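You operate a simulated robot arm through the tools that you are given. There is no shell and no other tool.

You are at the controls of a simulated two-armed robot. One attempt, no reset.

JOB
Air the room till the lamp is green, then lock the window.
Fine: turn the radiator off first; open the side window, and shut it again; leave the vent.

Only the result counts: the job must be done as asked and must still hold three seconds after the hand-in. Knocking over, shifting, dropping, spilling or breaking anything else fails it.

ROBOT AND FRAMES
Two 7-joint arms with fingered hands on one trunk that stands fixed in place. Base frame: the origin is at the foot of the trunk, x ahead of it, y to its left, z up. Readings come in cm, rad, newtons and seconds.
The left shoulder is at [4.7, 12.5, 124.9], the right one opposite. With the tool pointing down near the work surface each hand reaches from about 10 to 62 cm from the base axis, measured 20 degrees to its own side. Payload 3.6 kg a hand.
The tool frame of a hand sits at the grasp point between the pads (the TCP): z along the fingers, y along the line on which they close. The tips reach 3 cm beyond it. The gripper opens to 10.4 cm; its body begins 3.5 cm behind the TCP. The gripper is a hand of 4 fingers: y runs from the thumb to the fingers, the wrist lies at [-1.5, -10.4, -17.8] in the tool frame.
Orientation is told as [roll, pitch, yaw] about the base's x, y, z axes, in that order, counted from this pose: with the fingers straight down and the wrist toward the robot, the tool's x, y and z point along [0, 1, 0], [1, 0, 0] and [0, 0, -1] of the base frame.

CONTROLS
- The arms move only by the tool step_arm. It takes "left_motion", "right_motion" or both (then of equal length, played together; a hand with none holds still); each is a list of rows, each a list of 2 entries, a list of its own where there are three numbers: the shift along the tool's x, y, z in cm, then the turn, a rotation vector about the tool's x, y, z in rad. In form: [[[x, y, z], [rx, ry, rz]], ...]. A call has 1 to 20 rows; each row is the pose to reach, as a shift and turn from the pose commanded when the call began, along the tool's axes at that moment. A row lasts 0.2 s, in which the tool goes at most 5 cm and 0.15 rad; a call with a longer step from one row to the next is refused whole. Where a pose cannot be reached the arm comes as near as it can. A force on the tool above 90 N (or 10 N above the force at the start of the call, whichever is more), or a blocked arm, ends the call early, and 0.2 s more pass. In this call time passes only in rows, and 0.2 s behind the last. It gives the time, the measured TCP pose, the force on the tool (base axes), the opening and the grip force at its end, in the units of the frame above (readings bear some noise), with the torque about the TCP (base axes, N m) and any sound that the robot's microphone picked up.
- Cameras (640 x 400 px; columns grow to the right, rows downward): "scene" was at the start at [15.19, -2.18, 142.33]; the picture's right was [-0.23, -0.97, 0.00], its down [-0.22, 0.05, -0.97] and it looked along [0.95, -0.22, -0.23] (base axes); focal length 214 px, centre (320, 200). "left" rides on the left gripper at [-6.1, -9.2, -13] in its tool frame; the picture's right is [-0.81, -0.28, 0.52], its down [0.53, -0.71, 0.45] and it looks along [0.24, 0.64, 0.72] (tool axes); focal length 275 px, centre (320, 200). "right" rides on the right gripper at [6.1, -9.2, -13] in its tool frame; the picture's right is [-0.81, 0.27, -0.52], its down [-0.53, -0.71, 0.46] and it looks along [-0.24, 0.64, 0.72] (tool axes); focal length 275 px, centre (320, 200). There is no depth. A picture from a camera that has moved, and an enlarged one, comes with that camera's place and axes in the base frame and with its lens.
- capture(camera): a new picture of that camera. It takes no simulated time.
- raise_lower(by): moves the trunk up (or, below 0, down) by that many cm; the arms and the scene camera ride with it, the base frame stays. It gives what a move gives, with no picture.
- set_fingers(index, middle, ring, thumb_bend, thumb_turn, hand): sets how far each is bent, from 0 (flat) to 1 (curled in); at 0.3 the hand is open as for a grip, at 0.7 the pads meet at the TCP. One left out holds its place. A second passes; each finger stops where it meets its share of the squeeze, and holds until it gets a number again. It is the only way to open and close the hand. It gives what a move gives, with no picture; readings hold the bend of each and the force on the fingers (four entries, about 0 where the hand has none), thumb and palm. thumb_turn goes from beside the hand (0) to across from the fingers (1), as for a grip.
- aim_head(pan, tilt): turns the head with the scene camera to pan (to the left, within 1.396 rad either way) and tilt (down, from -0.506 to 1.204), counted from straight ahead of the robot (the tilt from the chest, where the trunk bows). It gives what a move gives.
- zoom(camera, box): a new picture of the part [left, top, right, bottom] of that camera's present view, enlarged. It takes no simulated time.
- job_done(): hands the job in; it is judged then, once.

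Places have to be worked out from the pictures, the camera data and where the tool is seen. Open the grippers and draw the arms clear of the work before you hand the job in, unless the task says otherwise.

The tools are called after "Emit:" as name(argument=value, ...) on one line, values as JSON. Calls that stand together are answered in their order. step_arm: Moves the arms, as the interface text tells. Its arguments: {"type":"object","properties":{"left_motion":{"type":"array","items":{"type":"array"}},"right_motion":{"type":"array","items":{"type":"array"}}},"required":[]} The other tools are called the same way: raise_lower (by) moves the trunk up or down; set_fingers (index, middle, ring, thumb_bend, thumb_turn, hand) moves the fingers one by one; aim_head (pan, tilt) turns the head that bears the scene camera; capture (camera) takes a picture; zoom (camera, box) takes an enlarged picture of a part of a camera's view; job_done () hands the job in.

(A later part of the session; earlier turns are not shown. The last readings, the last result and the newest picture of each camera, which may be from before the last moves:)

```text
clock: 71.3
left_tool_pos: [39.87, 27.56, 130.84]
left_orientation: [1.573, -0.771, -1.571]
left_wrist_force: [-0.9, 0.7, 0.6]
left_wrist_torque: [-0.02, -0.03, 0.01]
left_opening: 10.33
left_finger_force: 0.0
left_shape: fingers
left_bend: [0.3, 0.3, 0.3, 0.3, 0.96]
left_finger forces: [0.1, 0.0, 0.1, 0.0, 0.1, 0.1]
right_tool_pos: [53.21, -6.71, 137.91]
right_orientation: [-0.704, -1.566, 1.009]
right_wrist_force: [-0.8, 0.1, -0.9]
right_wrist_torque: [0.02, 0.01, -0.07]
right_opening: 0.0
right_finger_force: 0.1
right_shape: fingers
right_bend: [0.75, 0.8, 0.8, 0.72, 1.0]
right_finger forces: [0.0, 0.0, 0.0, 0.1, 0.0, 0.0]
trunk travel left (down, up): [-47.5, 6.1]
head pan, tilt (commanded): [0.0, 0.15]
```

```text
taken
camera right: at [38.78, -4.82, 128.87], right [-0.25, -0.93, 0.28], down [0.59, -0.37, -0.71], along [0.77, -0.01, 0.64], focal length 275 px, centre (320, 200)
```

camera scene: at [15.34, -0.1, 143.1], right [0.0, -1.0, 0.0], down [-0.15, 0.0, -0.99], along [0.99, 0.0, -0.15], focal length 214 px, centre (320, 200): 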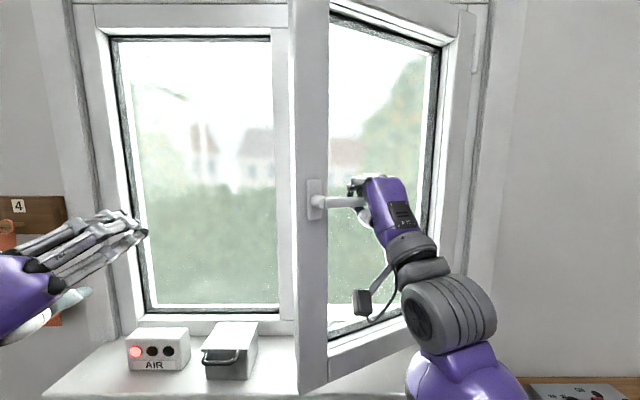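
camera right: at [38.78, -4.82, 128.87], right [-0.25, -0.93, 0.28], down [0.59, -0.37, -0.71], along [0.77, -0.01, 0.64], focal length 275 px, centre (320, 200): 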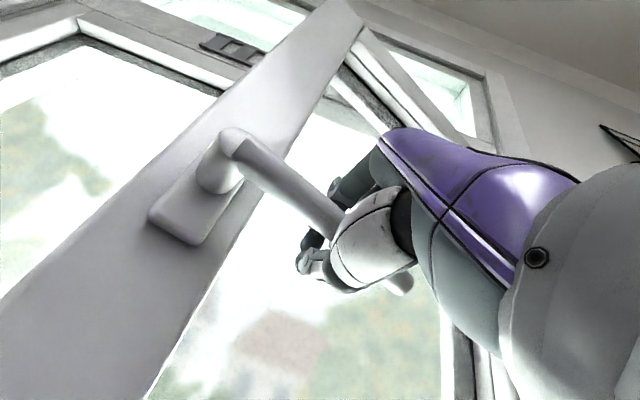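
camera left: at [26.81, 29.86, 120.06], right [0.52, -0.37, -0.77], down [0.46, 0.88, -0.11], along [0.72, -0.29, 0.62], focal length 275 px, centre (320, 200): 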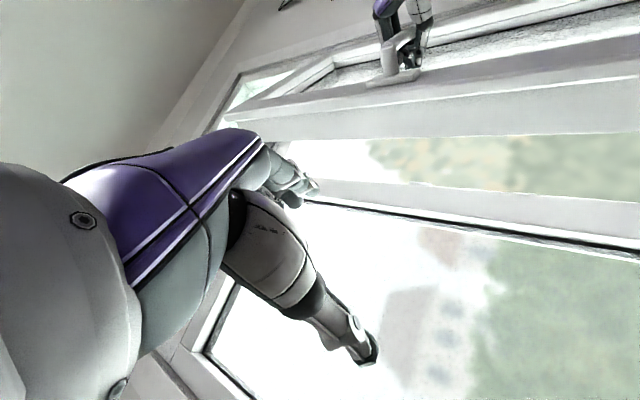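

The sash swings smoothly with the hand. I'll go on another 0.35 rad with the same arc pattern.

Emit:
step_arm(right_motion=[[[-0.35, 0, -1.57], [0, 0.05, 0]], [[-0.706, 0, -3.117], [0, 0.1, 0]], [[-1.2, 0, -4.64], [0, 0.15, 0]], [[-1.721, 0, -6.148], [0, 0.2, 0]], [[-2.36, 0, -7.62], [0, 0.25, 0]], [[-3.032, 0, -9.063], [0, 0.3, 0]], [[-3.8, 0, -10.46], [0, 0.35, 0]]])

Emit:
capture(camera="scene")

Emit:
capture(camera="right")

```text
clock: 72.9
left_tool_pos: [39.81, 27.64, 130.83]
left_orientation: [1.571, -0.77, -1.572]
left_wrist_force: [0.4, -1.0, -0.5]
left_wrist_torque: [0.0, 0.0, 0.03]
left_opening: 10.34
left_finger_force: 0.0
left_shape: fingers
left_bend: [0.3, 0.3, 0.3, 0.3, 0.96]
left_finger forces: [0.0, 0.1, 0.1, 0.0, 0.1, 0.0]
right_tool_pos: [44.28, -13.55, 138.05]
right_orientation: [-0.373, -1.565, 1.029]
right_wrist_force: [0.0, -0.7, -0.7]
right_wrist_torque: [0.0, 0.0, 0.0]
right_opening: 0.02
right_finger_force: 0.1
right_shape: fingers
right_bend: [0.75, 0.8, 0.8, 0.72, 1.0]
right_finger forces: [0.0, 0.0, 0.1, 0.0, 0.1, 0.0]
trunk travel left (down, up): [-47.5, 6.1]
head pan, tilt (commanded): [0.0, 0.15]
```

```text
taken
camera scene: at [15.32, -0.13, 143.1], right [0.0, -1.0, 0.0], down [-0.15, 0.0, -0.99], along [0.99, 0.0, -0.15], focal length 214 px, centre (320, 200)
```

scene: 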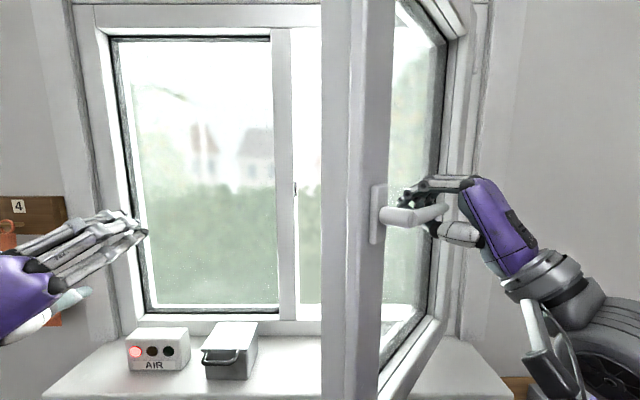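

```text
taken
camera right: at [30.13, -16.62, 128.96], right [0.09, -0.96, 0.28], down [0.68, -0.15, -0.71], along [0.72, 0.25, 0.64], focal length 275 px, centre (320, 200)
```

right: 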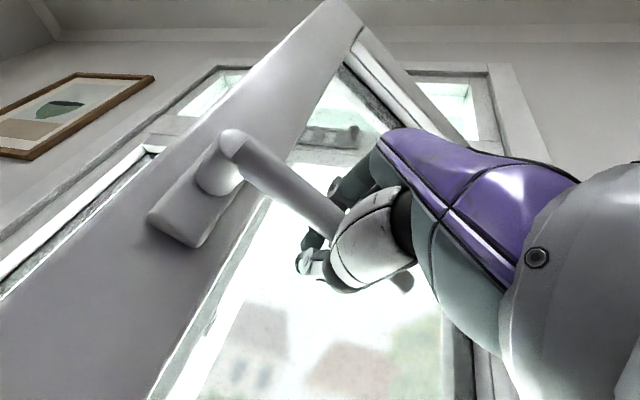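

About 40° open, lamp still red. I'll open it further by 0.35 rad and then watch the lamp.

Emit:
step_arm(right_motion=[[[-0.35, 0, -1.57], [0, 0.05, 0]], [[-0.706, 0, -3.117], [0, 0.1, 0]], [[-1.2, 0, -4.64], [0, 0.15, 0]], [[-1.721, 0, -6.148], [0, 0.2, 0]], [[-2.36, 0, -7.62], [0, 0.25, 0]], [[-3.032, 0, -9.063], [0, 0.3, 0]], [[-3.8, 0, -10.46], [0, 0.35, 0]]])

Emit:
capture(camera="scene")

Emit:
capture(camera="right")

```text
clock: 74.5
left_tool_pos: [39.97, 27.51, 130.85]
left_orientation: [1.569, -0.771, -1.573]
left_wrist_force: [0.0, 0.6, -0.6]
left_wrist_torque: [0.0, 0.04, -0.02]
left_opening: 10.35
left_finger_force: 0.1
left_shape: fingers
left_bend: [0.3, 0.3, 0.3, 0.3, 0.96]
left_finger forces: [0.0, 0.0, 0.0, 0.0, 0.0, 0.0]
right_tool_pos: [38.54, -22.98, 137.93]
right_orientation: [0.173, -1.564, 0.835]
right_wrist_force: [0.1, 0.0, 0.2]
right_wrist_torque: [0.04, -0.02, -0.06]
right_opening: 0.0
right_finger_force: 0.1
right_shape: fingers
right_bend: [0.75, 0.8, 0.8, 0.72, 1.0]
right_finger forces: [0.1, 0.1, 0.0, 0.0, 0.1, 0.0]
trunk travel left (down, up): [-47.5, 6.1]
head pan, tilt (commanded): [0.0, 0.15]
```

```text
taken
camera scene: at [15.36, -0.09, 143.1], right [0.0, -1.0, 0.0], down [-0.15, 0.0, -0.99], along [0.99, 0.0, -0.15], focal length 214 px, centre (320, 200)
```

scene: 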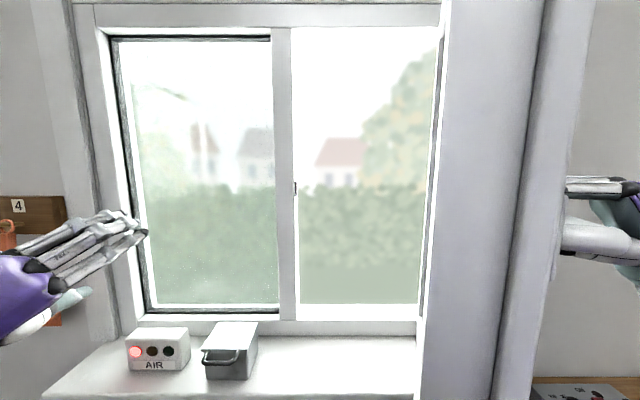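

```text
taken
camera right: at [26.26, -30.75, 128.95], right [0.41, -0.87, 0.28], down [0.69, 0.1, -0.72], along [0.6, 0.49, 0.64], focal length 275 px, centre (320, 200)
```

right: 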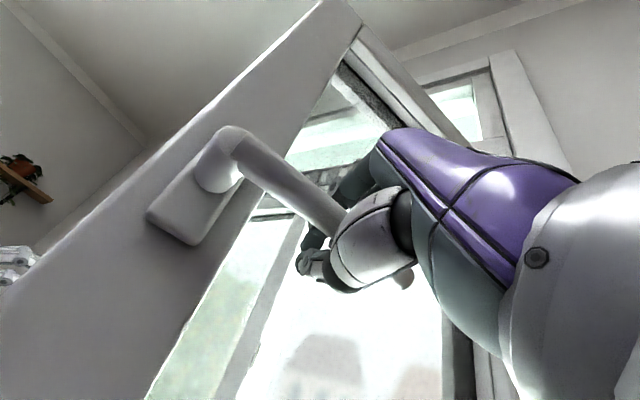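

The sash is open about 60°. I'll hold here and wait, watching the lamp.

Emit:
step_arm(right_motion=[[[0, 0, 0], [0, 0, 0]], [[0, 0, 0], [0, 0, 0]], [[0, 0, 0], [0, 0, 0]], [[0, 0, 0], [0, 0, 0]], [[0, 0, 0], [0, 0, 0]], [[0, 0, 0], [0, 0, 0]], [[0, 0, 0], [0, 0, 0]], [[0, 0, 0], [0, 0, 0]], [[0, 0, 0], [0, 0, 0]], [[0, 0, 0], [0, 0, 0]], [[0, 0, 0], [0, 0, 0]], [[0, 0, 0], [0, 0, 0]], [[0, 0, 0], [0, 0, 0]], [[0, 0, 0], [0, 0, 0]], [[0, 0, 0], [0, 0, 0]], [[0, 0, 0], [0, 0, 0]], [[0, 0, 0], [0, 0, 0]], [[0, 0, 0], [0, 0, 0]], [[0, 0, 0], [0, 0, 0]], [[0, 0, 0], [0, 0, 0]]])

Emit:
zoom(camera="scene", box=[110, 310, 280, 400])

```text
clock: 78.7
left_tool_pos: [40.03, 27.54, 130.9]
left_orientation: [1.57, -0.771, -1.571]
left_wrist_force: [-0.4, 0.4, -0.6]
left_wrist_torque: [0.0, -0.01, -0.01]
left_opening: 10.33
left_finger_force: 0.0
left_shape: fingers
left_bend: [0.3, 0.3, 0.3, 0.3, 0.96]
left_finger forces: [0.1, 0.1, 0.1, 0.0, 0.0, 0.1]
right_tool_pos: [38.57, -22.86, 138.1]
right_orientation: [0.12, -1.563, 0.887]
right_wrist_force: [0.9, 0.6, -0.1]
right_wrist_torque: [-0.04, -0.01, -0.02]
right_opening: 0.0
right_finger_force: 0.0
right_shape: fingers
right_bend: [0.75, 0.8, 0.8, 0.72, 1.0]
right_finger forces: [0.0, 0.0, 0.0, 0.0, 0.0, 0.1]
trunk travel left (down, up): [-47.5, 6.1]
head pan, tilt (commanded): [0.0, 0.15]
```

```text
3.76 times, centred on (195, 355) of scene
camera zoom: at [15.38, -0.05, 143.09], right [0.0, -1.0, 0.0], down [-0.15, 0.0, -0.99], along [0.99, 0.0, -0.15], focal length 807 px, centre (791, -384)
```

zoom: 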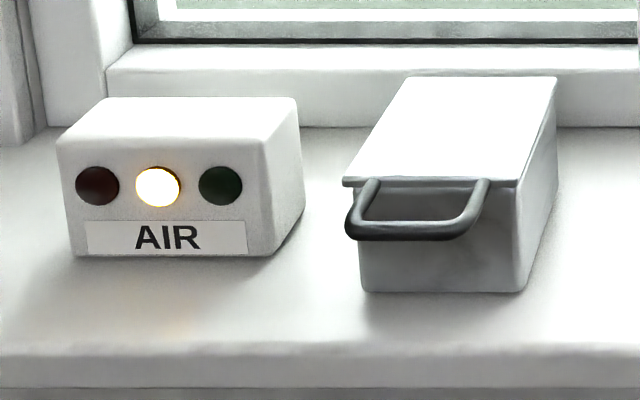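

The lamp has turned amber, so airing is working. I'll keep waiting.

Emit:
step_arm(right_motion=[[[0, 0, 0], [0, 0, 0]], [[0, 0, 0], [0, 0, 0]], [[0, 0, 0], [0, 0, 0]], [[0, 0, 0], [0, 0, 0]], [[0, 0, 0], [0, 0, 0]], [[0, 0, 0], [0, 0, 0]], [[0, 0, 0], [0, 0, 0]], [[0, 0, 0], [0, 0, 0]], [[0, 0, 0], [0, 0, 0]], [[0, 0, 0], [0, 0, 0]], [[0, 0, 0], [0, 0, 0]], [[0, 0, 0], [0, 0, 0]], [[0, 0, 0], [0, 0, 0]], [[0, 0, 0], [0, 0, 0]], [[0, 0, 0], [0, 0, 0]], [[0, 0, 0], [0, 0, 0]], [[0, 0, 0], [0, 0, 0]], [[0, 0, 0], [0, 0, 0]], [[0, 0, 0], [0, 0, 0]], [[0, 0, 0], [0, 0, 0]]])

Emit:
zoom(camera="scene", box=[110, 310, 280, 400])

```text
clock: 82.9
left_tool_pos: [39.9, 27.6, 130.89]
left_orientation: [1.571, -0.77, -1.573]
left_wrist_force: [-0.5, 0.3, 0.4]
left_wrist_torque: [0.0, -0.01, -0.02]
left_opening: 10.34
left_finger_force: 0.2
left_shape: fingers
left_bend: [0.3, 0.3, 0.3, 0.3, 0.96]
left_finger forces: [0.1, 0.0, 0.0, 0.0, 0.0, 0.1]
right_tool_pos: [38.61, -22.87, 138.07]
right_orientation: [0.121, -1.562, 0.886]
right_wrist_force: [-0.3, -0.2, 0.3]
right_wrist_torque: [0.03, -0.03, -0.04]
right_opening: 0.01
right_finger_force: 0.0
right_shape: fingers
right_bend: [0.75, 0.8, 0.8, 0.72, 1.0]
right_finger forces: [0.1, 0.0, 0.0, 0.1, 0.1, 0.0]
trunk travel left (down, up): [-47.5, 6.1]
head pan, tilt (commanded): [0.0, 0.15]
```

```text
3.76 times, centred on (195, 355) of scene
camera zoom: at [15.38, -0.05, 143.09], right [0.0, -1.0, 0.0], down [-0.15, 0.0, -0.99], along [0.99, 0.0, -0.15], focal length 807 px, centre (791, -384)
```

zoom: 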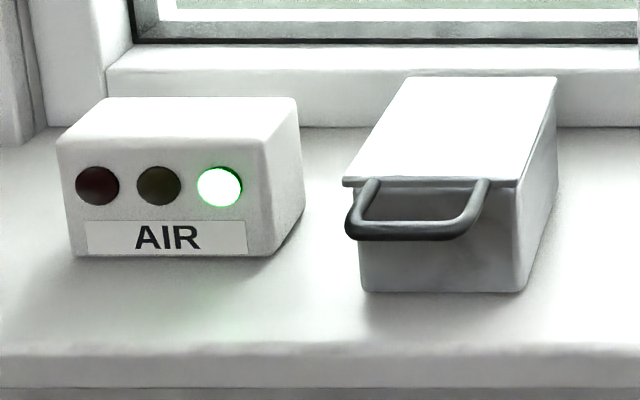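

The lamp is green. Now I'll swing the sash shut again along the reverse arc with the right hand still around the lever.

Emit:
step_arm(right_motion=[[[0.236, 0, 1.581], [0, -0.05, 0]], [[0.392, 0, 3.172], [0, -0.1, 0]], [[0.468, 0, 4.769], [0, -0.15, 0]], [[0.465, 0, 6.368], [0, -0.2, 0]], [[0.382, 0, 7.964], [0, -0.25, 0]], [[0.218, 0, 9.555], [0, -0.3, 0]], [[-0.024, 0, 11.135], [0, -0.35, 0]]])

Emit:
capture(camera="scene")

Emit:
capture(camera="right")

```text
clock: 84.5
left_tool_pos: [39.99, 27.73, 130.89]
left_orientation: [1.57, -0.771, -1.573]
left_wrist_force: [-0.7, 0.0, 0.8]
left_wrist_torque: [0.01, 0.01, 0.0]
left_opening: 10.3
left_finger_force: 0.2
left_shape: fingers
left_bend: [0.3, 0.3, 0.3, 0.3, 0.96]
left_finger forces: [0.0, 0.0, 0.1, 0.0, 0.0, 0.1]
right_tool_pos: [44.46, -13.19, 137.93]
right_orientation: [-0.264, -1.565, 0.918]
right_wrist_force: [0.9, 0.3, 0.3]
right_wrist_torque: [-0.02, 0.0, 0.0]
right_opening: 0.0
right_finger_force: 0.0
right_shape: fingers
right_bend: [0.76, 0.8, 0.8, 0.72, 1.0]
right_finger forces: [0.0, 0.0, 0.0, 0.1, 0.0, 0.1]
trunk travel left (down, up): [-47.5, 6.1]
head pan, tilt (commanded): [0.0, 0.15]
```

```text
taken
camera scene: at [15.43, 0.03, 143.08], right [0.0, -1.0, 0.0], down [-0.15, 0.0, -0.99], along [0.99, 0.0, -0.15], focal length 214 px, centre (320, 200)
```

scene: 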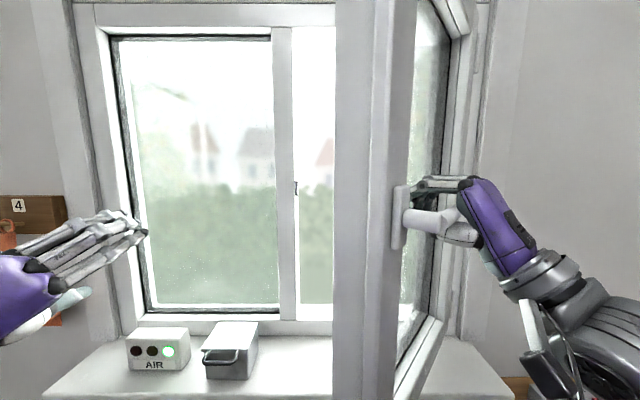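

```text
taken
camera right: at [30.25, -16.35, 128.91], right [0.08, -0.96, 0.28], down [0.68, -0.15, -0.72], along [0.73, 0.25, 0.64], focal length 275 px, centre (320, 200)
```

right: 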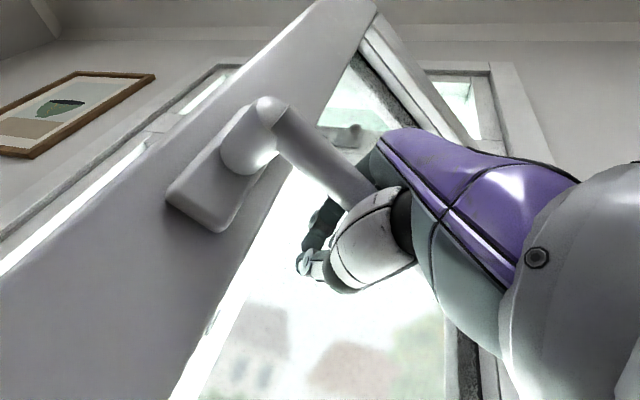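

The sash follows with the lever seated against the palm. Continuing to close by 0.35, then 0.3 rad.

Emit:
step_arm(right_motion=[[[0.236, 0, 1.581], [0, -0.05, 0]], [[0.392, 0, 3.172], [0, -0.1, 0]], [[0.468, 0, 4.769], [0, -0.15, 0]], [[0.465, 0, 6.368], [0, -0.2, 0]], [[0.382, 0, 7.964], [0, -0.25, 0]], [[0.218, 0, 9.555], [0, -0.3, 0]], [[-0.024, 0, 11.135], [0, -0.35, 0]]])

Emit:
step_arm(right_motion=[[[0.236, 0, 1.581], [0, -0.05, 0]], [[0.392, 0, 3.172], [0, -0.1, 0]], [[0.468, 0, 4.769], [0, -0.15, 0]], [[0.465, 0, 6.368], [0, -0.2, 0]], [[0.382, 0, 7.964], [0, -0.25, 0]], [[0.218, 0, 9.555], [0, -0.3, 0]]])

Emit:
capture(camera="scene")

Emit:
capture(camera="right")

Emit:
capture(camera="left")

```text
clock: 86.1
left_tool_pos: [39.96, 27.69, 130.88]
left_orientation: [1.571, -0.772, -1.571]
left_wrist_force: [-0.6, 0.5, 0.4]
left_wrist_torque: [-0.05, -0.02, 0.0]
left_opening: 10.34
left_finger_force: 0.1
left_shape: fingers
left_bend: [0.3, 0.3, 0.3, 0.3, 0.96]
left_finger forces: [0.1, 0.0, 0.0, 0.0, 0.0, 0.0]
right_tool_pos: [53.3, -6.51, 137.91]
right_orientation: [-0.596, -1.562, 0.9]
right_wrist_force: [-0.3, 1.1, 0.4]
right_wrist_torque: [0.0, -0.02, 0.0]
right_opening: 0.03
right_finger_force: 0.0
right_shape: fingers
right_bend: [0.76, 0.8, 0.8, 0.72, 1.0]
right_finger forces: [0.0, 0.0, 0.0, 0.1, 0.1, 0.1]
trunk travel left (down, up): [-47.5, 6.1]
head pan, tilt (commanded): [0.0, 0.15]
```

```text
clock: 87.5
left_tool_pos: [40.09, 27.56, 130.71]
left_orientation: [1.571, -0.771, -1.574]
left_wrist_force: [-1.0, -0.2, 0.3]
left_wrist_torque: [-0.02, -0.02, -0.01]
left_opening: 10.35
left_finger_force: 0.1
left_shape: fingers
left_bend: [0.3, 0.3, 0.3, 0.3, 0.96]
left_finger forces: [0.0, 0.1, 0.0, 0.0, 0.0, 0.1]
right_tool_pos: [62.5, -3.42, 137.83]
right_orientation: [-0.942, -1.562, 0.948]
right_wrist_force: [-0.2, 0.2, 0.8]
right_wrist_torque: [0.0, 0.03, 0.0]
right_opening: 0.0
right_finger_force: 0.1
right_shape: fingers
right_bend: [0.76, 0.8, 0.8, 0.72, 1.0]
right_finger forces: [0.1, 0.0, 0.0, 0.0, 0.0, 0.1]
trunk travel left (down, up): [-47.5, 6.1]
head pan, tilt (commanded): [0.0, 0.15]
```

```text
taken
camera scene: at [15.42, 0.01, 143.09], right [0.0, -1.0, 0.0], down [-0.15, 0.0, -0.99], along [0.99, 0.0, -0.15], focal length 214 px, centre (320, 200)
```

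scene: 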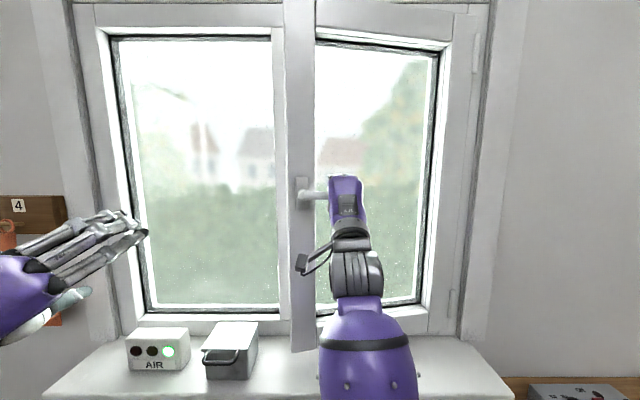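

```text
taken
camera right: at [49.25, 2.6, 128.7], right [-0.51, -0.81, 0.28], down [0.45, -0.54, -0.71], along [0.73, -0.24, 0.64], focal length 275 px, centre (320, 200)
```

right: 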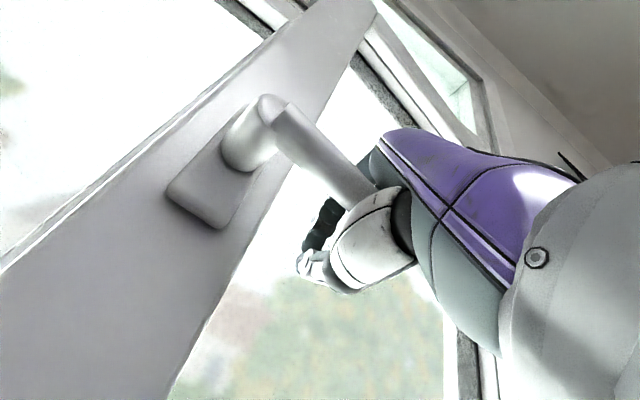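

```text
taken
camera left: at [26.87, 29.95, 120.01], right [0.52, -0.37, -0.77], down [0.46, 0.88, -0.12], along [0.72, -0.29, 0.62], focal length 275 px, centre (320, 200)
```

left: 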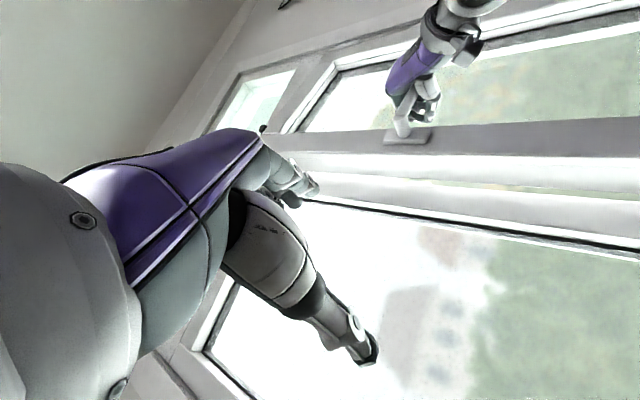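

The sash is still a few cm ajar with the lever deep in the palm. I'll push on another 0.1 rad of arc and check force and gap.

Emit:
step_arm(right_motion=[[[0.12, 0, 0.8], [0, -0.025, 0]], [[0.236, 0, 1.581], [0, -0.05, 0]], [[0.32, 0, 2.38], [0, -0.075, 0]], [[0.392, 0, 3.172], [0, -0.1, 0]]])

Emit:
capture(camera="right")

Emit:
capture(camera="left")

Emit:
capture(camera="scene")

```text
clock: 88.5
left_tool_pos: [39.96, 27.64, 130.88]
left_orientation: [1.569, -0.77, -1.572]
left_wrist_force: [0.8, 0.0, 0.3]
left_wrist_torque: [0.01, 0.01, -0.03]
left_opening: 10.34
left_finger_force: 0.1
left_shape: fingers
left_bend: [0.3, 0.3, 0.3, 0.3, 0.96]
left_finger forces: [0.0, 0.1, 0.1, 0.1, 0.0, 0.0]
right_tool_pos: [65.48, -3.21, 137.91]
right_orientation: [-0.946, -1.565, 0.852]
right_wrist_force: [-0.1, 0.4, -0.4]
right_wrist_torque: [-0.03, -0.01, -0.02]
right_opening: 0.02
right_finger_force: 0.1
right_shape: fingers
right_bend: [0.76, 0.8, 0.8, 0.72, 1.0]
right_finger forces: [0.0, 0.0, 0.1, 0.1, 0.1, 0.0]
trunk travel left (down, up): [-47.5, 6.1]
head pan, tilt (commanded): [0.0, 0.15]
```

```text
taken
camera right: at [53.0, 4.17, 128.7], right [-0.59, -0.76, 0.28], down [0.4, -0.58, -0.71], along [0.7, -0.31, 0.64], focal length 275 px, centre (320, 200)
```

right: 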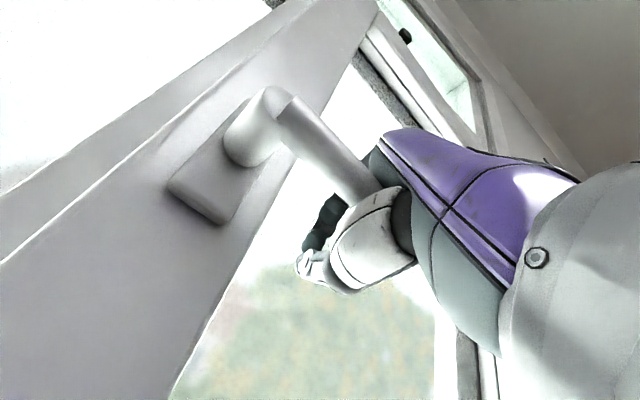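

```text
taken
camera left: at [26.87, 29.91, 120.02], right [0.52, -0.37, -0.77], down [0.46, 0.88, -0.12], along [0.72, -0.29, 0.62], focal length 275 px, centre (320, 200)
```

left: 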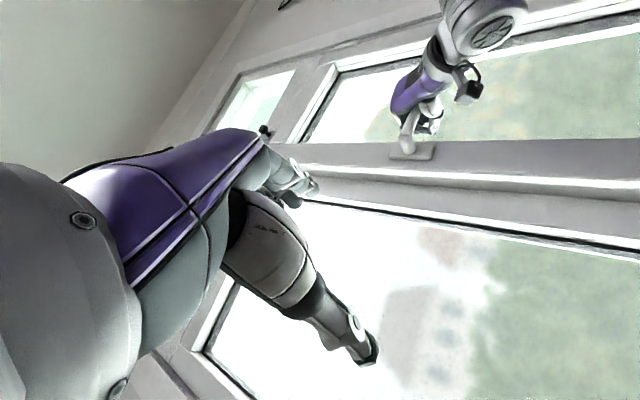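

```text
taken
camera scene: at [15.42, -0.04, 143.09], right [0.0, -1.0, 0.0], down [-0.15, 0.0, -0.99], along [0.99, 0.0, -0.15], focal length 214 px, centre (320, 200)
```

scene: 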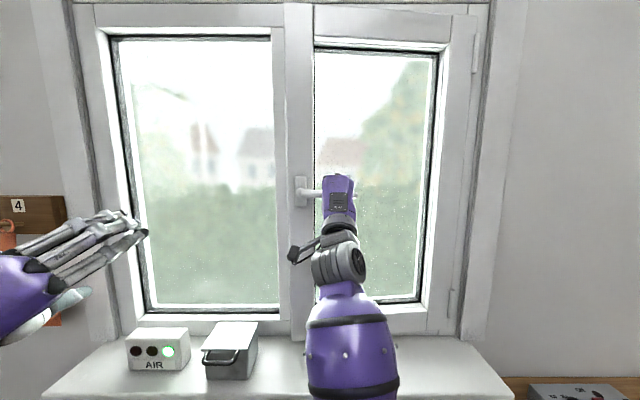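

Nearly shut, no resistance yet. I'll push another ~2 cm in small steps, watching for contact force.

Emit:
step_arm(right_motion=[[[0.08, 0, 0.5], [0, 0, 0]], [[0.15, 0, 1.0], [0, 0, 0]], [[0.2, 0, 1.5], [0, 0, 0]]])

Emit:
zoom(camera="scene", box=[260, 260, 500, 360])

Emit:
capture(camera="right")

```text
clock: 89.3
left_tool_pos: [40.05, 27.68, 130.84]
left_orientation: [1.571, -0.771, -1.572]
left_wrist_force: [-0.2, -0.5, -0.3]
left_wrist_torque: [-0.03, 0.05, 0.0]
left_opening: 10.33
left_finger_force: 0.0
left_shape: fingers
left_bend: [0.3, 0.3, 0.3, 0.3, 0.96]
left_finger forces: [0.0, 0.0, 0.1, 0.0, 0.0, 0.0]
right_tool_pos: [67.11, -3.06, 137.97]
right_orientation: [-1.004, -1.563, 0.909]
right_wrist_force: [-1.5, 0.3, -0.7]
right_wrist_torque: [-0.05, -0.01, -0.04]
right_opening: 0.02
right_finger_force: 0.1
right_shape: fingers
right_bend: [0.76, 0.8, 0.8, 0.72, 1.0]
right_finger forces: [0.0, 0.1, 0.0, 0.0, 0.6, 0.0]
trunk travel left (down, up): [-47.5, 6.1]
head pan, tilt (commanded): [0.0, 0.15]
```

```text
2.67 times, centred on (380, 310) of scene
camera zoom: at [15.39, -0.04, 143.09], right [0.0, -1.0, 0.0], down [-0.15, 0.0, -0.99], along [0.99, 0.0, -0.15], focal length 572 px, centre (160, -93)
```

zoom: 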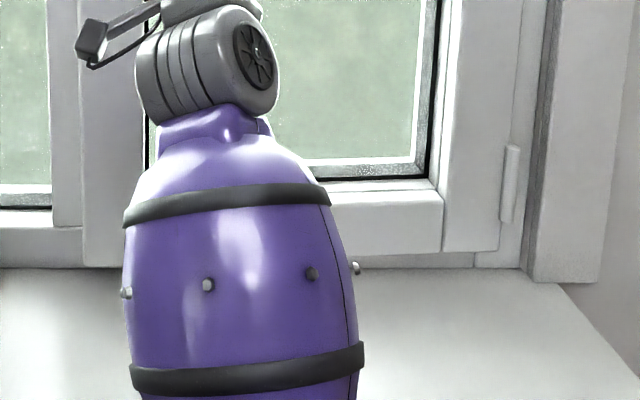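

```text
taken
camera right: at [54.53, 4.25, 128.76], right [-0.59, -0.76, 0.28], down [0.4, -0.58, -0.71], along [0.7, -0.31, 0.64], focal length 275 px, centre (320, 200)
```

right: 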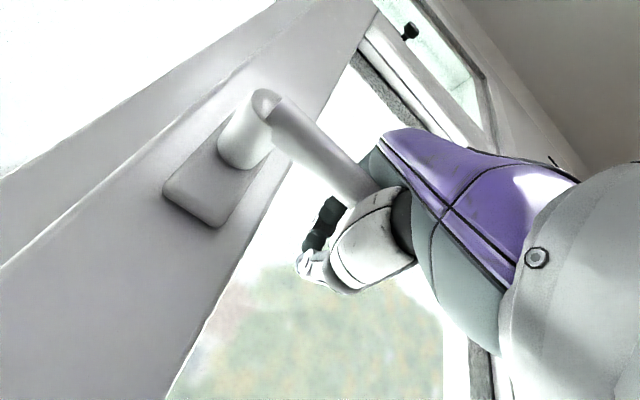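

The free edge is still about 2 cm from shut. I'll keep pushing in small steps until it seats.

Emit:
step_arm(right_motion=[[[0.04, 0, 0.4], [0, 0, 0]], [[0.08, 0, 0.8], [0, 0, 0]], [[0.12, 0, 1.2], [0, 0, 0]], [[0.16, 0, 1.6], [0, 0, 0]]])

Emit:
zoom(camera="scene", box=[260, 260, 500, 360])

Emit:
capture(camera="right")

Emit:
capture(camera="left")

```text
clock: 90.3
left_tool_pos: [39.9, 27.6, 130.82]
left_orientation: [1.571, -0.771, -1.572]
left_wrist_force: [0.4, -0.5, -0.4]
left_wrist_torque: [0.01, 0.01, -0.02]
left_opening: 10.34
left_finger_force: 0.2
left_shape: fingers
left_bend: [0.3, 0.3, 0.3, 0.3, 0.96]
left_finger forces: [0.0, 0.0, 0.1, 0.1, 0.1, 0.0]
right_tool_pos: [68.68, -2.92, 137.98]
right_orientation: [-1.044, -1.562, 0.95]
right_wrist_force: [-0.3, 0.1, 0.1]
right_wrist_torque: [-0.02, 0.02, -0.03]
right_opening: 0.0
right_finger_force: 0.2
right_shape: fingers
right_bend: [0.76, 0.8, 0.8, 0.72, 1.0]
right_finger forces: [0.0, 0.1, 0.0, 0.0, 0.2, 0.0]
trunk travel left (down, up): [-47.5, 6.1]
head pan, tilt (commanded): [0.0, 0.15]
```

```text
2.67 times, centred on (380, 310) of scene
camera zoom: at [15.36, -0.05, 143.09], right [0.0, -1.0, 0.0], down [-0.15, 0.0, -0.99], along [0.99, 0.0, -0.15], focal length 572 px, centre (160, -93)
```

zoom: 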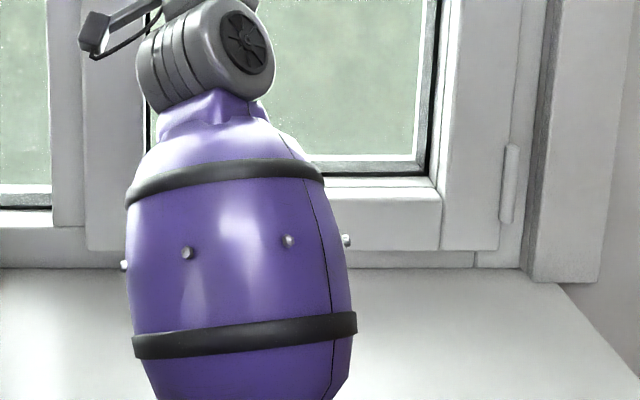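

```text
taken
camera right: at [56.13, 4.23, 128.72], right [-0.59, -0.76, 0.28], down [0.4, -0.58, -0.71], along [0.7, -0.31, 0.64], focal length 275 px, centre (320, 200)
```

right: 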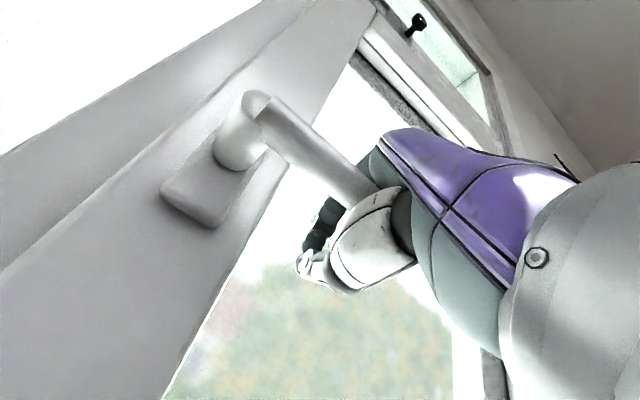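

```text
taken
camera left: at [26.83, 29.91, 120.04], right [0.52, -0.37, -0.77], down [0.46, 0.88, -0.11], along [0.72, -0.29, 0.62], focal length 275 px, centre (320, 200)
```

left: 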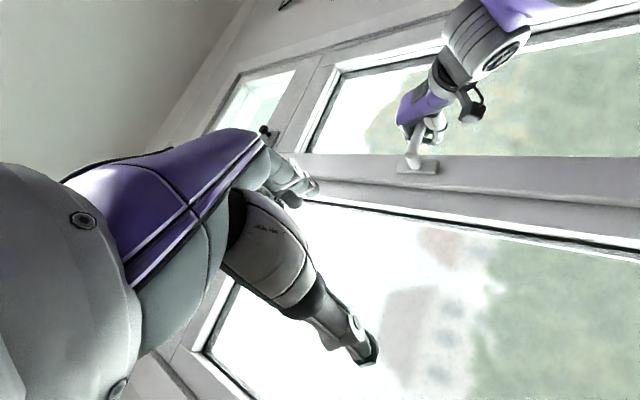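

The sash edge is back at its closed line. A small extra press to make sure it is seated.

Emit:
step_arm(right_motion=[[[0.02, 0, 0.3], [0, 0, 0]], [[0.04, 0, 0.6], [0, 0, 0]], [[0.06, 0, 0.9], [0, 0, 0]]])

Emit:
zoom(camera="scene", box=[260, 260, 500, 360])

Emit:
zoom(camera="right", box=[0, 0, 400, 250])

```text
clock: 91.1
left_tool_pos: [39.03, 27.64, 131.08]
left_orientation: [1.58, -0.77, -1.577]
left_wrist_force: [-0.3, 0.2, 0.0]
left_wrist_torque: [-0.01, 0.0, 0.01]
left_opening: 10.33
left_finger_force: 0.0
left_shape: fingers
left_bend: [0.3, 0.3, 0.3, 0.3, 0.96]
left_finger forces: [0.0, 0.0, 0.1, 0.1, 0.0, 0.1]
right_tool_pos: [68.68, -3.0, 138.35]
right_orientation: [-2.322, -1.562, 2.23]
right_wrist_force: [-48.9, 1.3, -14.6]
right_wrist_torque: [-0.04, 1.01, 0.29]
right_opening: 0.01
right_finger_force: 28.1
right_shape: fingers
right_bend: [0.79, 0.8, 0.8, 0.73, 1.0]
right_finger forces: [0.0, 0.0, 0.1, 0.0, 56.7, 0.1]
trunk travel left (down, up): [-47.5, 6.1]
head pan, tilt (commanded): [0.0, 0.15]
```

```text
2.67 times, centred on (380, 310) of scene
camera zoom: at [14.53, -0.04, 143.19], right [0.0, -1.0, 0.0], down [-0.14, 0.0, -0.99], along [0.99, 0.0, -0.14], focal length 572 px, centre (160, -93)
```

zoom: 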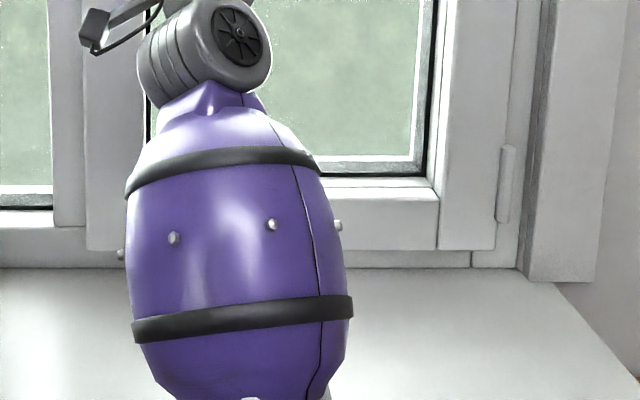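

```text
1.60 times, centred on (200, 125) of right
camera zoom: at [56.18, 4.32, 129.06], right [-0.59, -0.76, 0.28], down [0.41, -0.58, -0.71], along [0.7, -0.31, 0.65], focal length 440 px, centre (512, 320)
```

zoom: 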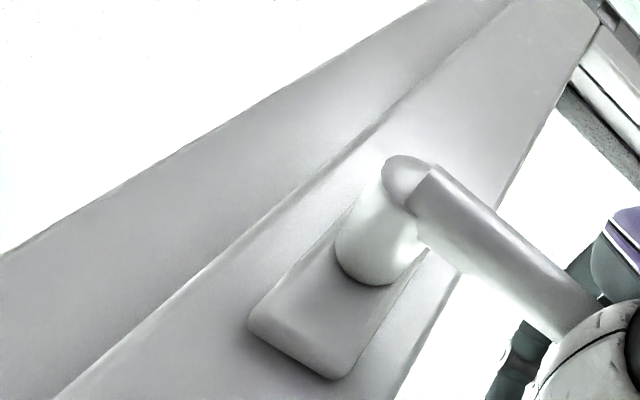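

Contact force of −49 N confirms the sash is seated. Now I'll ease off and slide the hand back ~3.5 cm (the lever has that much play inside the closed hand), so that opening the fingers won't touch the glass.

Emit:
step_arm(right_motion=[[[0, 0, -0.9], [0, 0, 0]], [[0, 0, -1.9], [0, 0, 0]], [[0, 0, -2.9], [0, 0, 0]], [[0, 0, -3.7], [0, 0, 0]]])

Emit:
zoom(camera="right", box=[0, 0, 480, 300])

Emit:
zoom(camera="left", box=[250, 40, 570, 240])

```text
clock: 92.1
left_tool_pos: [39.75, 27.56, 130.77]
left_orientation: [1.573, -0.773, -1.571]
left_wrist_force: [0.6, 0.3, 0.7]
left_wrist_torque: [0.02, 0.02, 0.0]
left_opening: 10.33
left_finger_force: 0.1
left_shape: fingers
left_bend: [0.3, 0.3, 0.3, 0.3, 0.96]
left_finger forces: [0.0, 0.0, 0.0, 0.1, 0.0, 0.0]
right_tool_pos: [65.84, -2.64, 137.89]
right_orientation: [-0.964, -1.565, 0.869]
right_wrist_force: [0.2, -0.5, 0.2]
right_wrist_torque: [-0.01, 0.02, 0.03]
right_opening: 0.0
right_finger_force: 0.0
right_shape: fingers
right_bend: [0.79, 0.8, 0.8, 0.71, 1.0]
right_finger forces: [0.0, 0.0, 0.1, 0.0, 0.0, 0.0]
trunk travel left (down, up): [-47.5, 6.1]
head pan, tilt (commanded): [0.0, 0.15]
```

```text
1.33 times, centred on (240, 150) of right
camera zoom: at [53.31, 4.62, 128.68], right [-0.59, -0.76, 0.28], down [0.4, -0.58, -0.71], along [0.7, -0.31, 0.64], focal length 367 px, centre (427, 267)
```

zoom: 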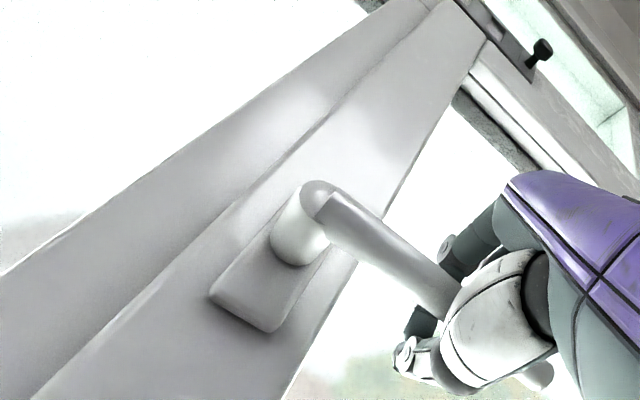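

```text
2.00 times, centred on (410, 140) of left
camera zoom: at [26.8, 29.91, 120.04], right [0.52, -0.37, -0.77], down [0.46, 0.88, -0.11], along [0.72, -0.29, 0.62], focal length 551 px, centre (140, 320)
```

zoom: 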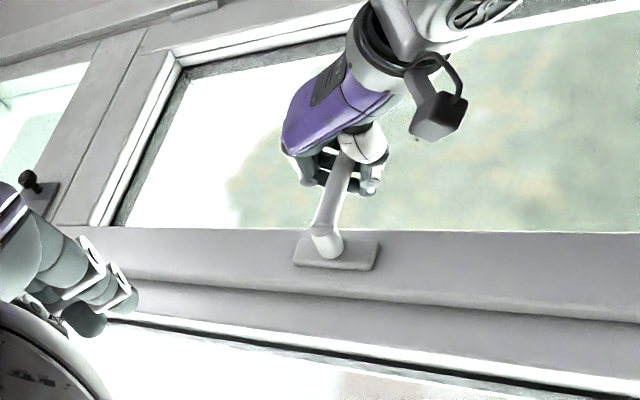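

The sash stayed shut. Opening the right hand now.

Emit:
set_fingers(hand="right", index=0.3, middle=0.3, ring=0.3, thumb_bend=0.3, thumb_turn=0.98)

Emit:
zoom(camera="right", box=[0, 0, 480, 300])

Emit:
zoom(camera="left", box=[250, 40, 570, 240])

```text
clock: 93.1
left_tool_pos: [39.96, 27.58, 130.72]
left_orientation: [1.572, -0.772, -1.573]
left_wrist_force: [0.6, 0.7, 0.6]
left_wrist_torque: [0.02, -0.02, -0.02]
left_opening: 10.32
left_finger_force: 0.2
left_shape: fingers
left_bend: [0.3, 0.3, 0.3, 0.3, 0.96]
left_finger forces: [0.0, 0.0, 0.1, 0.0, 0.1, 0.0]
right_tool_pos: [65.89, -2.65, 137.9]
right_orientation: [-0.989, -1.563, 0.895]
right_wrist_force: [0.1, -0.5, -0.2]
right_wrist_torque: [-0.02, 0.01, 0.03]
right_opening: 10.31
right_finger_force: 0.1
right_shape: fingers
right_bend: [0.3, 0.3, 0.3, 0.3, 0.96]
right_finger forces: [0.0, 0.0, 0.1, 0.0, 0.0, 0.1]
trunk travel left (down, up): [-47.5, 6.1]
head pan, tilt (commanded): [0.0, 0.15]
```

```text
1.33 times, centred on (240, 150) of right
camera zoom: at [53.35, 4.62, 128.68], right [-0.59, -0.76, 0.28], down [0.4, -0.58, -0.71], along [0.7, -0.31, 0.64], focal length 367 px, centre (427, 267)
```

zoom: 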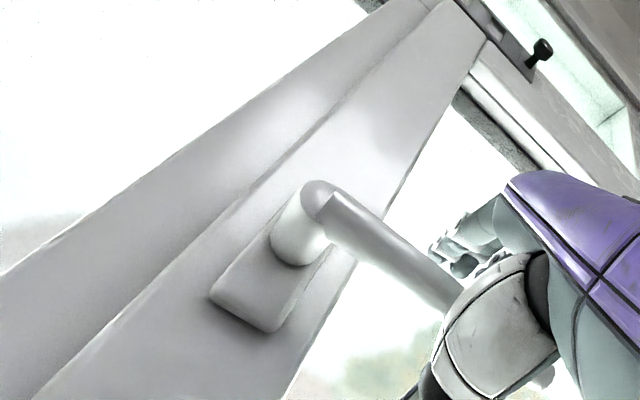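

```text
2.00 times, centred on (410, 140) of left
camera zoom: at [26.84, 29.91, 120.03], right [0.52, -0.37, -0.77], down [0.46, 0.88, -0.11], along [0.72, -0.29, 0.62], focal length 551 px, centre (140, 320)
```

zoom: 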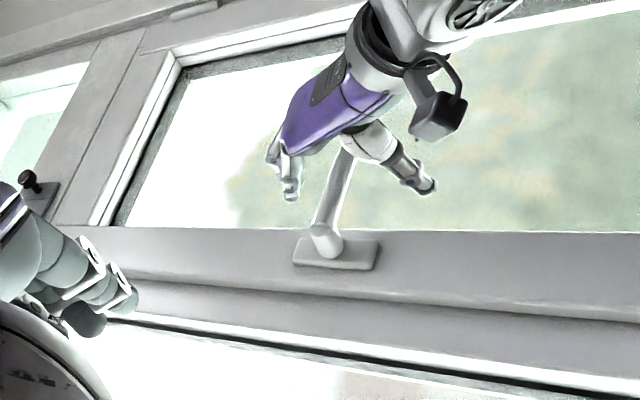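

Hand is open and the sash remains shut. I'll withdraw the right hand straight back, then down to the right to its parking place.

Emit:
step_arm(right_motion=[[[0, 0, -3.5], [0, 0, 0]], [[0, 0, -7], [0, 0, 0]], [[0, 0, -10.5], [0, 0, 0]], [[0, 0, -13.97], [0, 0, 0]], [[-1.8, -3.2, -14.05], [0, 0.03, 0]], [[-3.6, -6.45, -14.12], [0, 0.06, 0]], [[-5.4, -9.7, -14.2], [0, 0.094, 0]], [[-7.22, -12.9, -14.28], [0, 0.094, 0]], [[-10.1, -16.2, -14.26], [0, 0.094, 0]], [[-13, -19.4, -14.24], [0, 0.094, 0]], [[-15.9, -22.7, -14.22], [0, 0.094, 0]], [[-18.77, -25.9, -14.2], [0, 0.094, 0]], [[-21.1, -28.4, -15], [0, 0.094, 0]], [[-23.4, -30.9, -15.8], [0, 0.094, 0]], [[-25.8, -33.4, -16.5], [0, 0.094, 0]], [[-28.1, -35.9, -17.3], [0, 0.094, 0]]])

Emit:
capture(camera="scene")

Emit:
zoom(camera="scene", box=[260, 150, 400, 350])

```text
clock: 96.5
left_tool_pos: [39.84, 27.51, 130.86]
left_orientation: [1.571, -0.773, -1.572]
left_wrist_force: [0.3, 0.3, 0.2]
left_wrist_torque: [0.04, 0.02, 0.01]
left_opening: 10.32
left_finger_force: 0.0
left_shape: fingers
left_bend: [0.3, 0.3, 0.3, 0.3, 0.96]
left_finger forces: [0.1, 0.1, 0.0, 0.1, 0.0, 0.1]
right_tool_pos: [45.75, -29.36, 102.08]
right_orientation: [-0.933, -1.566, 0.935]
right_wrist_force: [0.4, -0.1, 0.0]
right_wrist_torque: [-0.03, 0.0, 0.03]
right_opening: 10.33
right_finger_force: 0.0
right_shape: fingers
right_bend: [0.3, 0.3, 0.3, 0.3, 0.96]
right_finger forces: [0.0, 0.0, 0.1, 0.0, 0.1, 0.0]
trunk travel left (down, up): [-47.5, 6.1]
head pan, tilt (commanded): [0.0, 0.15]
```

```text
taken
camera scene: at [15.37, -0.08, 143.09], right [0.0, -1.0, 0.0], down [-0.15, 0.0, -0.99], along [0.99, 0.0, -0.15], focal length 214 px, centre (320, 200)
```

scene: 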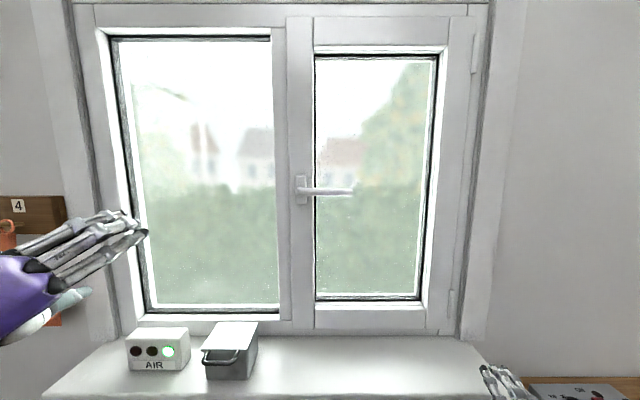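

```text
2.00 times, centred on (330, 250) of scene
camera zoom: at [15.37, -0.08, 143.09], right [0.0, -1.0, 0.0], down [-0.15, 0.0, -0.99], along [0.99, 0.0, -0.15], focal length 429 px, centre (300, 100)
```

zoom: 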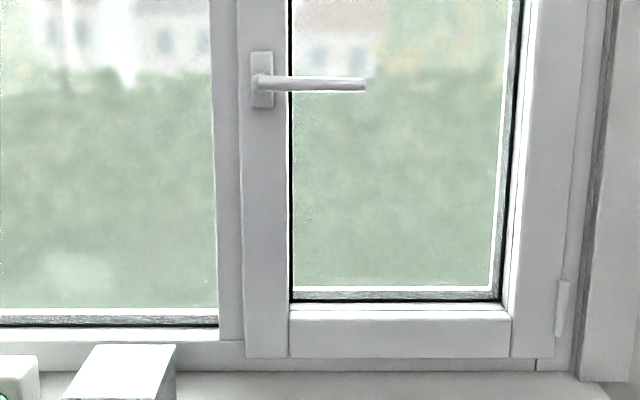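

The window is shut, the lamp is green, and the lever is still horizontal. Now I'll bring the left hand back in front of the lever with roll 0.

Emit:
step_arm(left_motion=[[[-1.86, 3.01, 2.2], [0, 0, -0.09]], [[-3.72, 6.02, 4.4], [0, 0, -0.18]], [[-5.58, 9.03, 6.6], [0, 0, -0.27]], [[-7.43, 12.04, 8.8], [0, 0, -0.36]], [[-9.29, 15.05, 11], [0, 0, -0.45]], [[-11.15, 18.06, 13.2], [0, 0, -0.54]], [[-13.01, 21.08, 13.2], [0, 0, -0.63]], [[-14.87, 24.09, 13.2], [0, 0, -0.72]], [[-16.73, 27.1, 13.2], [0, 0, -0.8]], [[-16.73, 27.1, 13.2], [0, 0, -0.8]]])

Emit:
capture(camera="left")

Emit:
capture(camera="scene")

```text
clock: 98.7
left_tool_pos: [53.14, -3.43, 137.78]
left_orientation: [-2.209, -1.569, 2.208]
left_wrist_force: [0.2, -0.1, 0.7]
left_wrist_torque: [-0.01, -0.01, 0.03]
left_opening: 10.3
left_finger_force: 0.0
left_shape: fingers
left_bend: [0.3, 0.3, 0.3, 0.3, 0.96]
left_finger forces: [0.0, 0.0, 0.0, 0.1, 0.0, 0.0]
left hand out of reach, approached as far as the arm can: row 1, 2
right_tool_pos: [45.86, -29.32, 102.05]
right_orientation: [-0.912, -1.564, 0.912]
right_wrist_force: [0.3, -0.4, 0.7]
right_wrist_torque: [-0.02, 0.0, 0.03]
right_opening: 10.34
right_finger_force: 0.1
right_shape: fingers
right_bend: [0.3, 0.3, 0.3, 0.3, 0.96]
right_finger forces: [0.1, 0.0, 0.0, 0.0, 0.0, 0.0]
trunk travel left (down, up): [-47.5, 6.1]
head pan, tilt (commanded): [0.0, 0.15]
```

```text
taken
camera left: at [40.06, -9.67, 128.59], right [0.52, -0.81, -0.27], down [0.46, 0.53, -0.71], along [0.72, 0.24, 0.65], focal length 275 px, centre (320, 200)
```

left: 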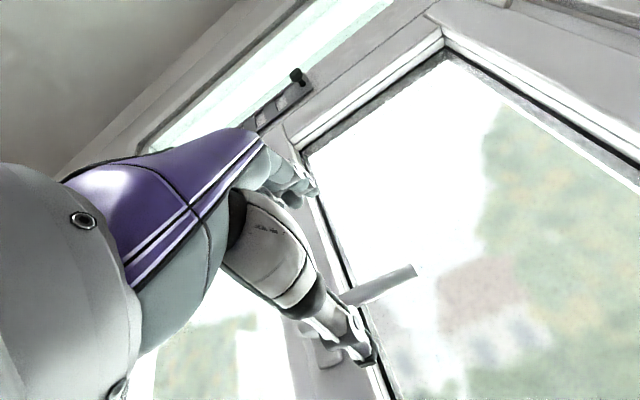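

```text
taken
camera scene: at [15.36, -0.04, 143.09], right [0.0, -1.0, 0.0], down [-0.15, 0.0, -0.99], along [0.99, 0.0, -0.15], focal length 214 px, centre (320, 200)
```

scene: 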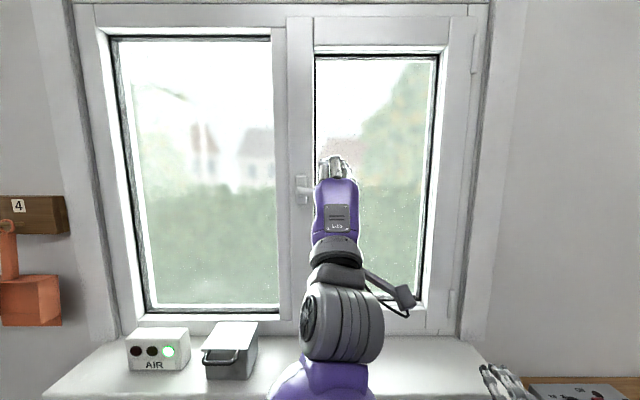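

Left hand is lined up with the lever. I'll advance 9.9 cm and close only to a loose cage (so it doesn't drag the sash open).

Emit:
step_arm(left_motion=[[[0, 0, 2], [0, 0, 0]], [[0, 0, 4], [0, 0, 0]], [[0, 0, 6], [0, 0, 0]], [[0, 0, 8], [0, 0, 0]], [[0, 0, 9.9], [0, 0, 0]]])

Emit:
set_fingers(hand="left", index=0.6, middle=0.6, ring=0.6, thumb_bend=0.58)

Emit:
capture(camera="left")

Emit:
capture(camera="right")

Emit:
zoom(camera="scene", box=[240, 150, 380, 270])

```text
clock: 99.9
left_tool_pos: [63.05, -3.53, 137.77]
left_orientation: [-0.834, -1.571, 0.834]
left_wrist_force: [-0.1, -0.6, 0.0]
left_wrist_torque: [-0.02, 0.01, 0.0]
left_opening: 10.31
left_finger_force: 0.0
left_shape: fingers
left_bend: [0.3, 0.3, 0.3, 0.3, 0.96]
left_finger forces: [0.0, 0.0, 0.0, 0.0, 0.0, 0.0]
right_tool_pos: [45.99, -29.33, 102.04]
right_orientation: [-0.858, -1.563, 0.859]
right_wrist_force: [-0.1, 0.7, -0.1]
right_wrist_torque: [-0.01, -0.01, 0.01]
right_opening: 10.33
right_finger_force: 0.0
right_shape: fingers
right_bend: [0.3, 0.3, 0.3, 0.3, 0.96]
right_finger forces: [0.1, 0.1, 0.1, 0.0, 0.1, 0.1]
trunk travel left (down, up): [-47.5, 6.1]
head pan, tilt (commanded): [0.0, 0.15]
```

```text
clock: 100.9
left_tool_pos: [62.96, -3.58, 137.81]
left_orientation: [-2.37, -1.571, 2.368]
left_wrist_force: [0.2, 0.0, 0.2]
left_wrist_torque: [0.01, -0.02, 0.03]
left_opening: 3.03
left_finger_force: 0.0
left_shape: fingers
left_bend: [0.6, 0.6, 0.6, 0.57, 0.99]
left_finger forces: [0.1, 0.0, 0.0, 0.0, 0.0, 0.0]
right_tool_pos: [45.89, -29.23, 102.06]
right_orientation: [-0.891, -1.563, 0.893]
right_wrist_force: [-0.2, -0.1, -0.4]
right_wrist_torque: [0.02, -0.02, -0.01]
right_opening: 10.34
right_finger_force: 0.0
right_shape: fingers
right_bend: [0.3, 0.3, 0.3, 0.3, 0.96]
right_finger forces: [0.0, 0.0, 0.1, 0.0, 0.0, 0.0]
trunk travel left (down, up): [-47.5, 6.1]
head pan, tilt (commanded): [0.0, 0.15]
```

```text
taken
camera left: at [49.88, -9.67, 128.58], right [0.52, -0.81, -0.27], down [0.46, 0.53, -0.71], along [0.72, 0.24, 0.64], focal length 275 px, centre (320, 200)
```

left: 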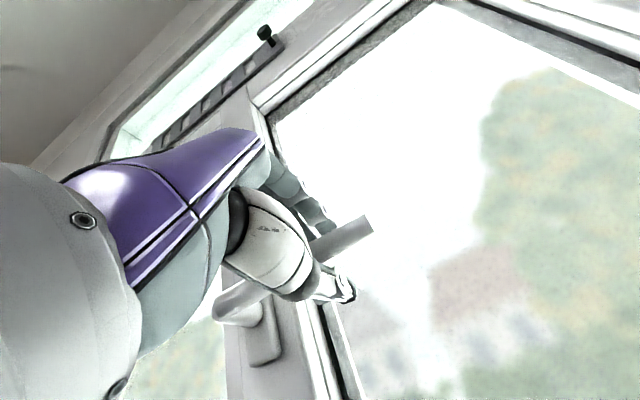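

```text
taken
camera right: at [32.66, -23.21, 92.93], right [-0.52, -0.81, 0.28], down [0.45, -0.54, -0.71], along [0.73, -0.24, 0.64], focal length 275 px, centre (320, 200)
```

right: 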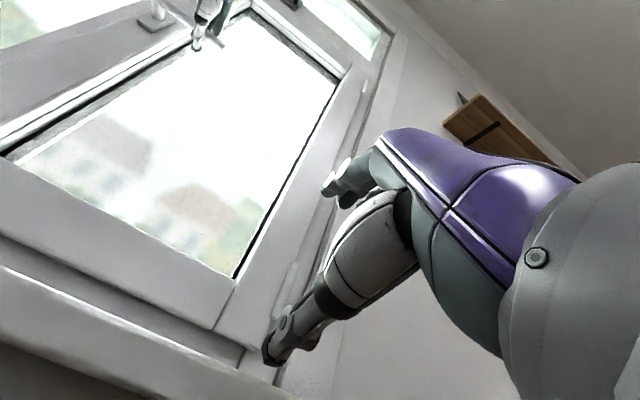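

```text
3.33 times, centred on (310, 210) of scene
camera zoom: at [15.38, -0.05, 143.09], right [0.0, -1.0, 0.0], down [-0.15, 0.0, -0.99], along [0.99, 0.0, -0.15], focal length 715 px, centre (353, 167)
```

zoom: 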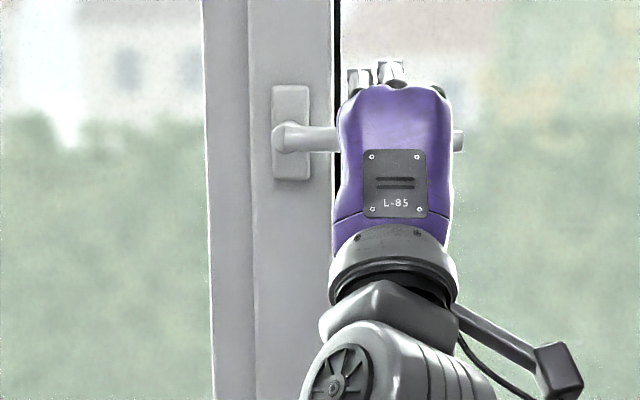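

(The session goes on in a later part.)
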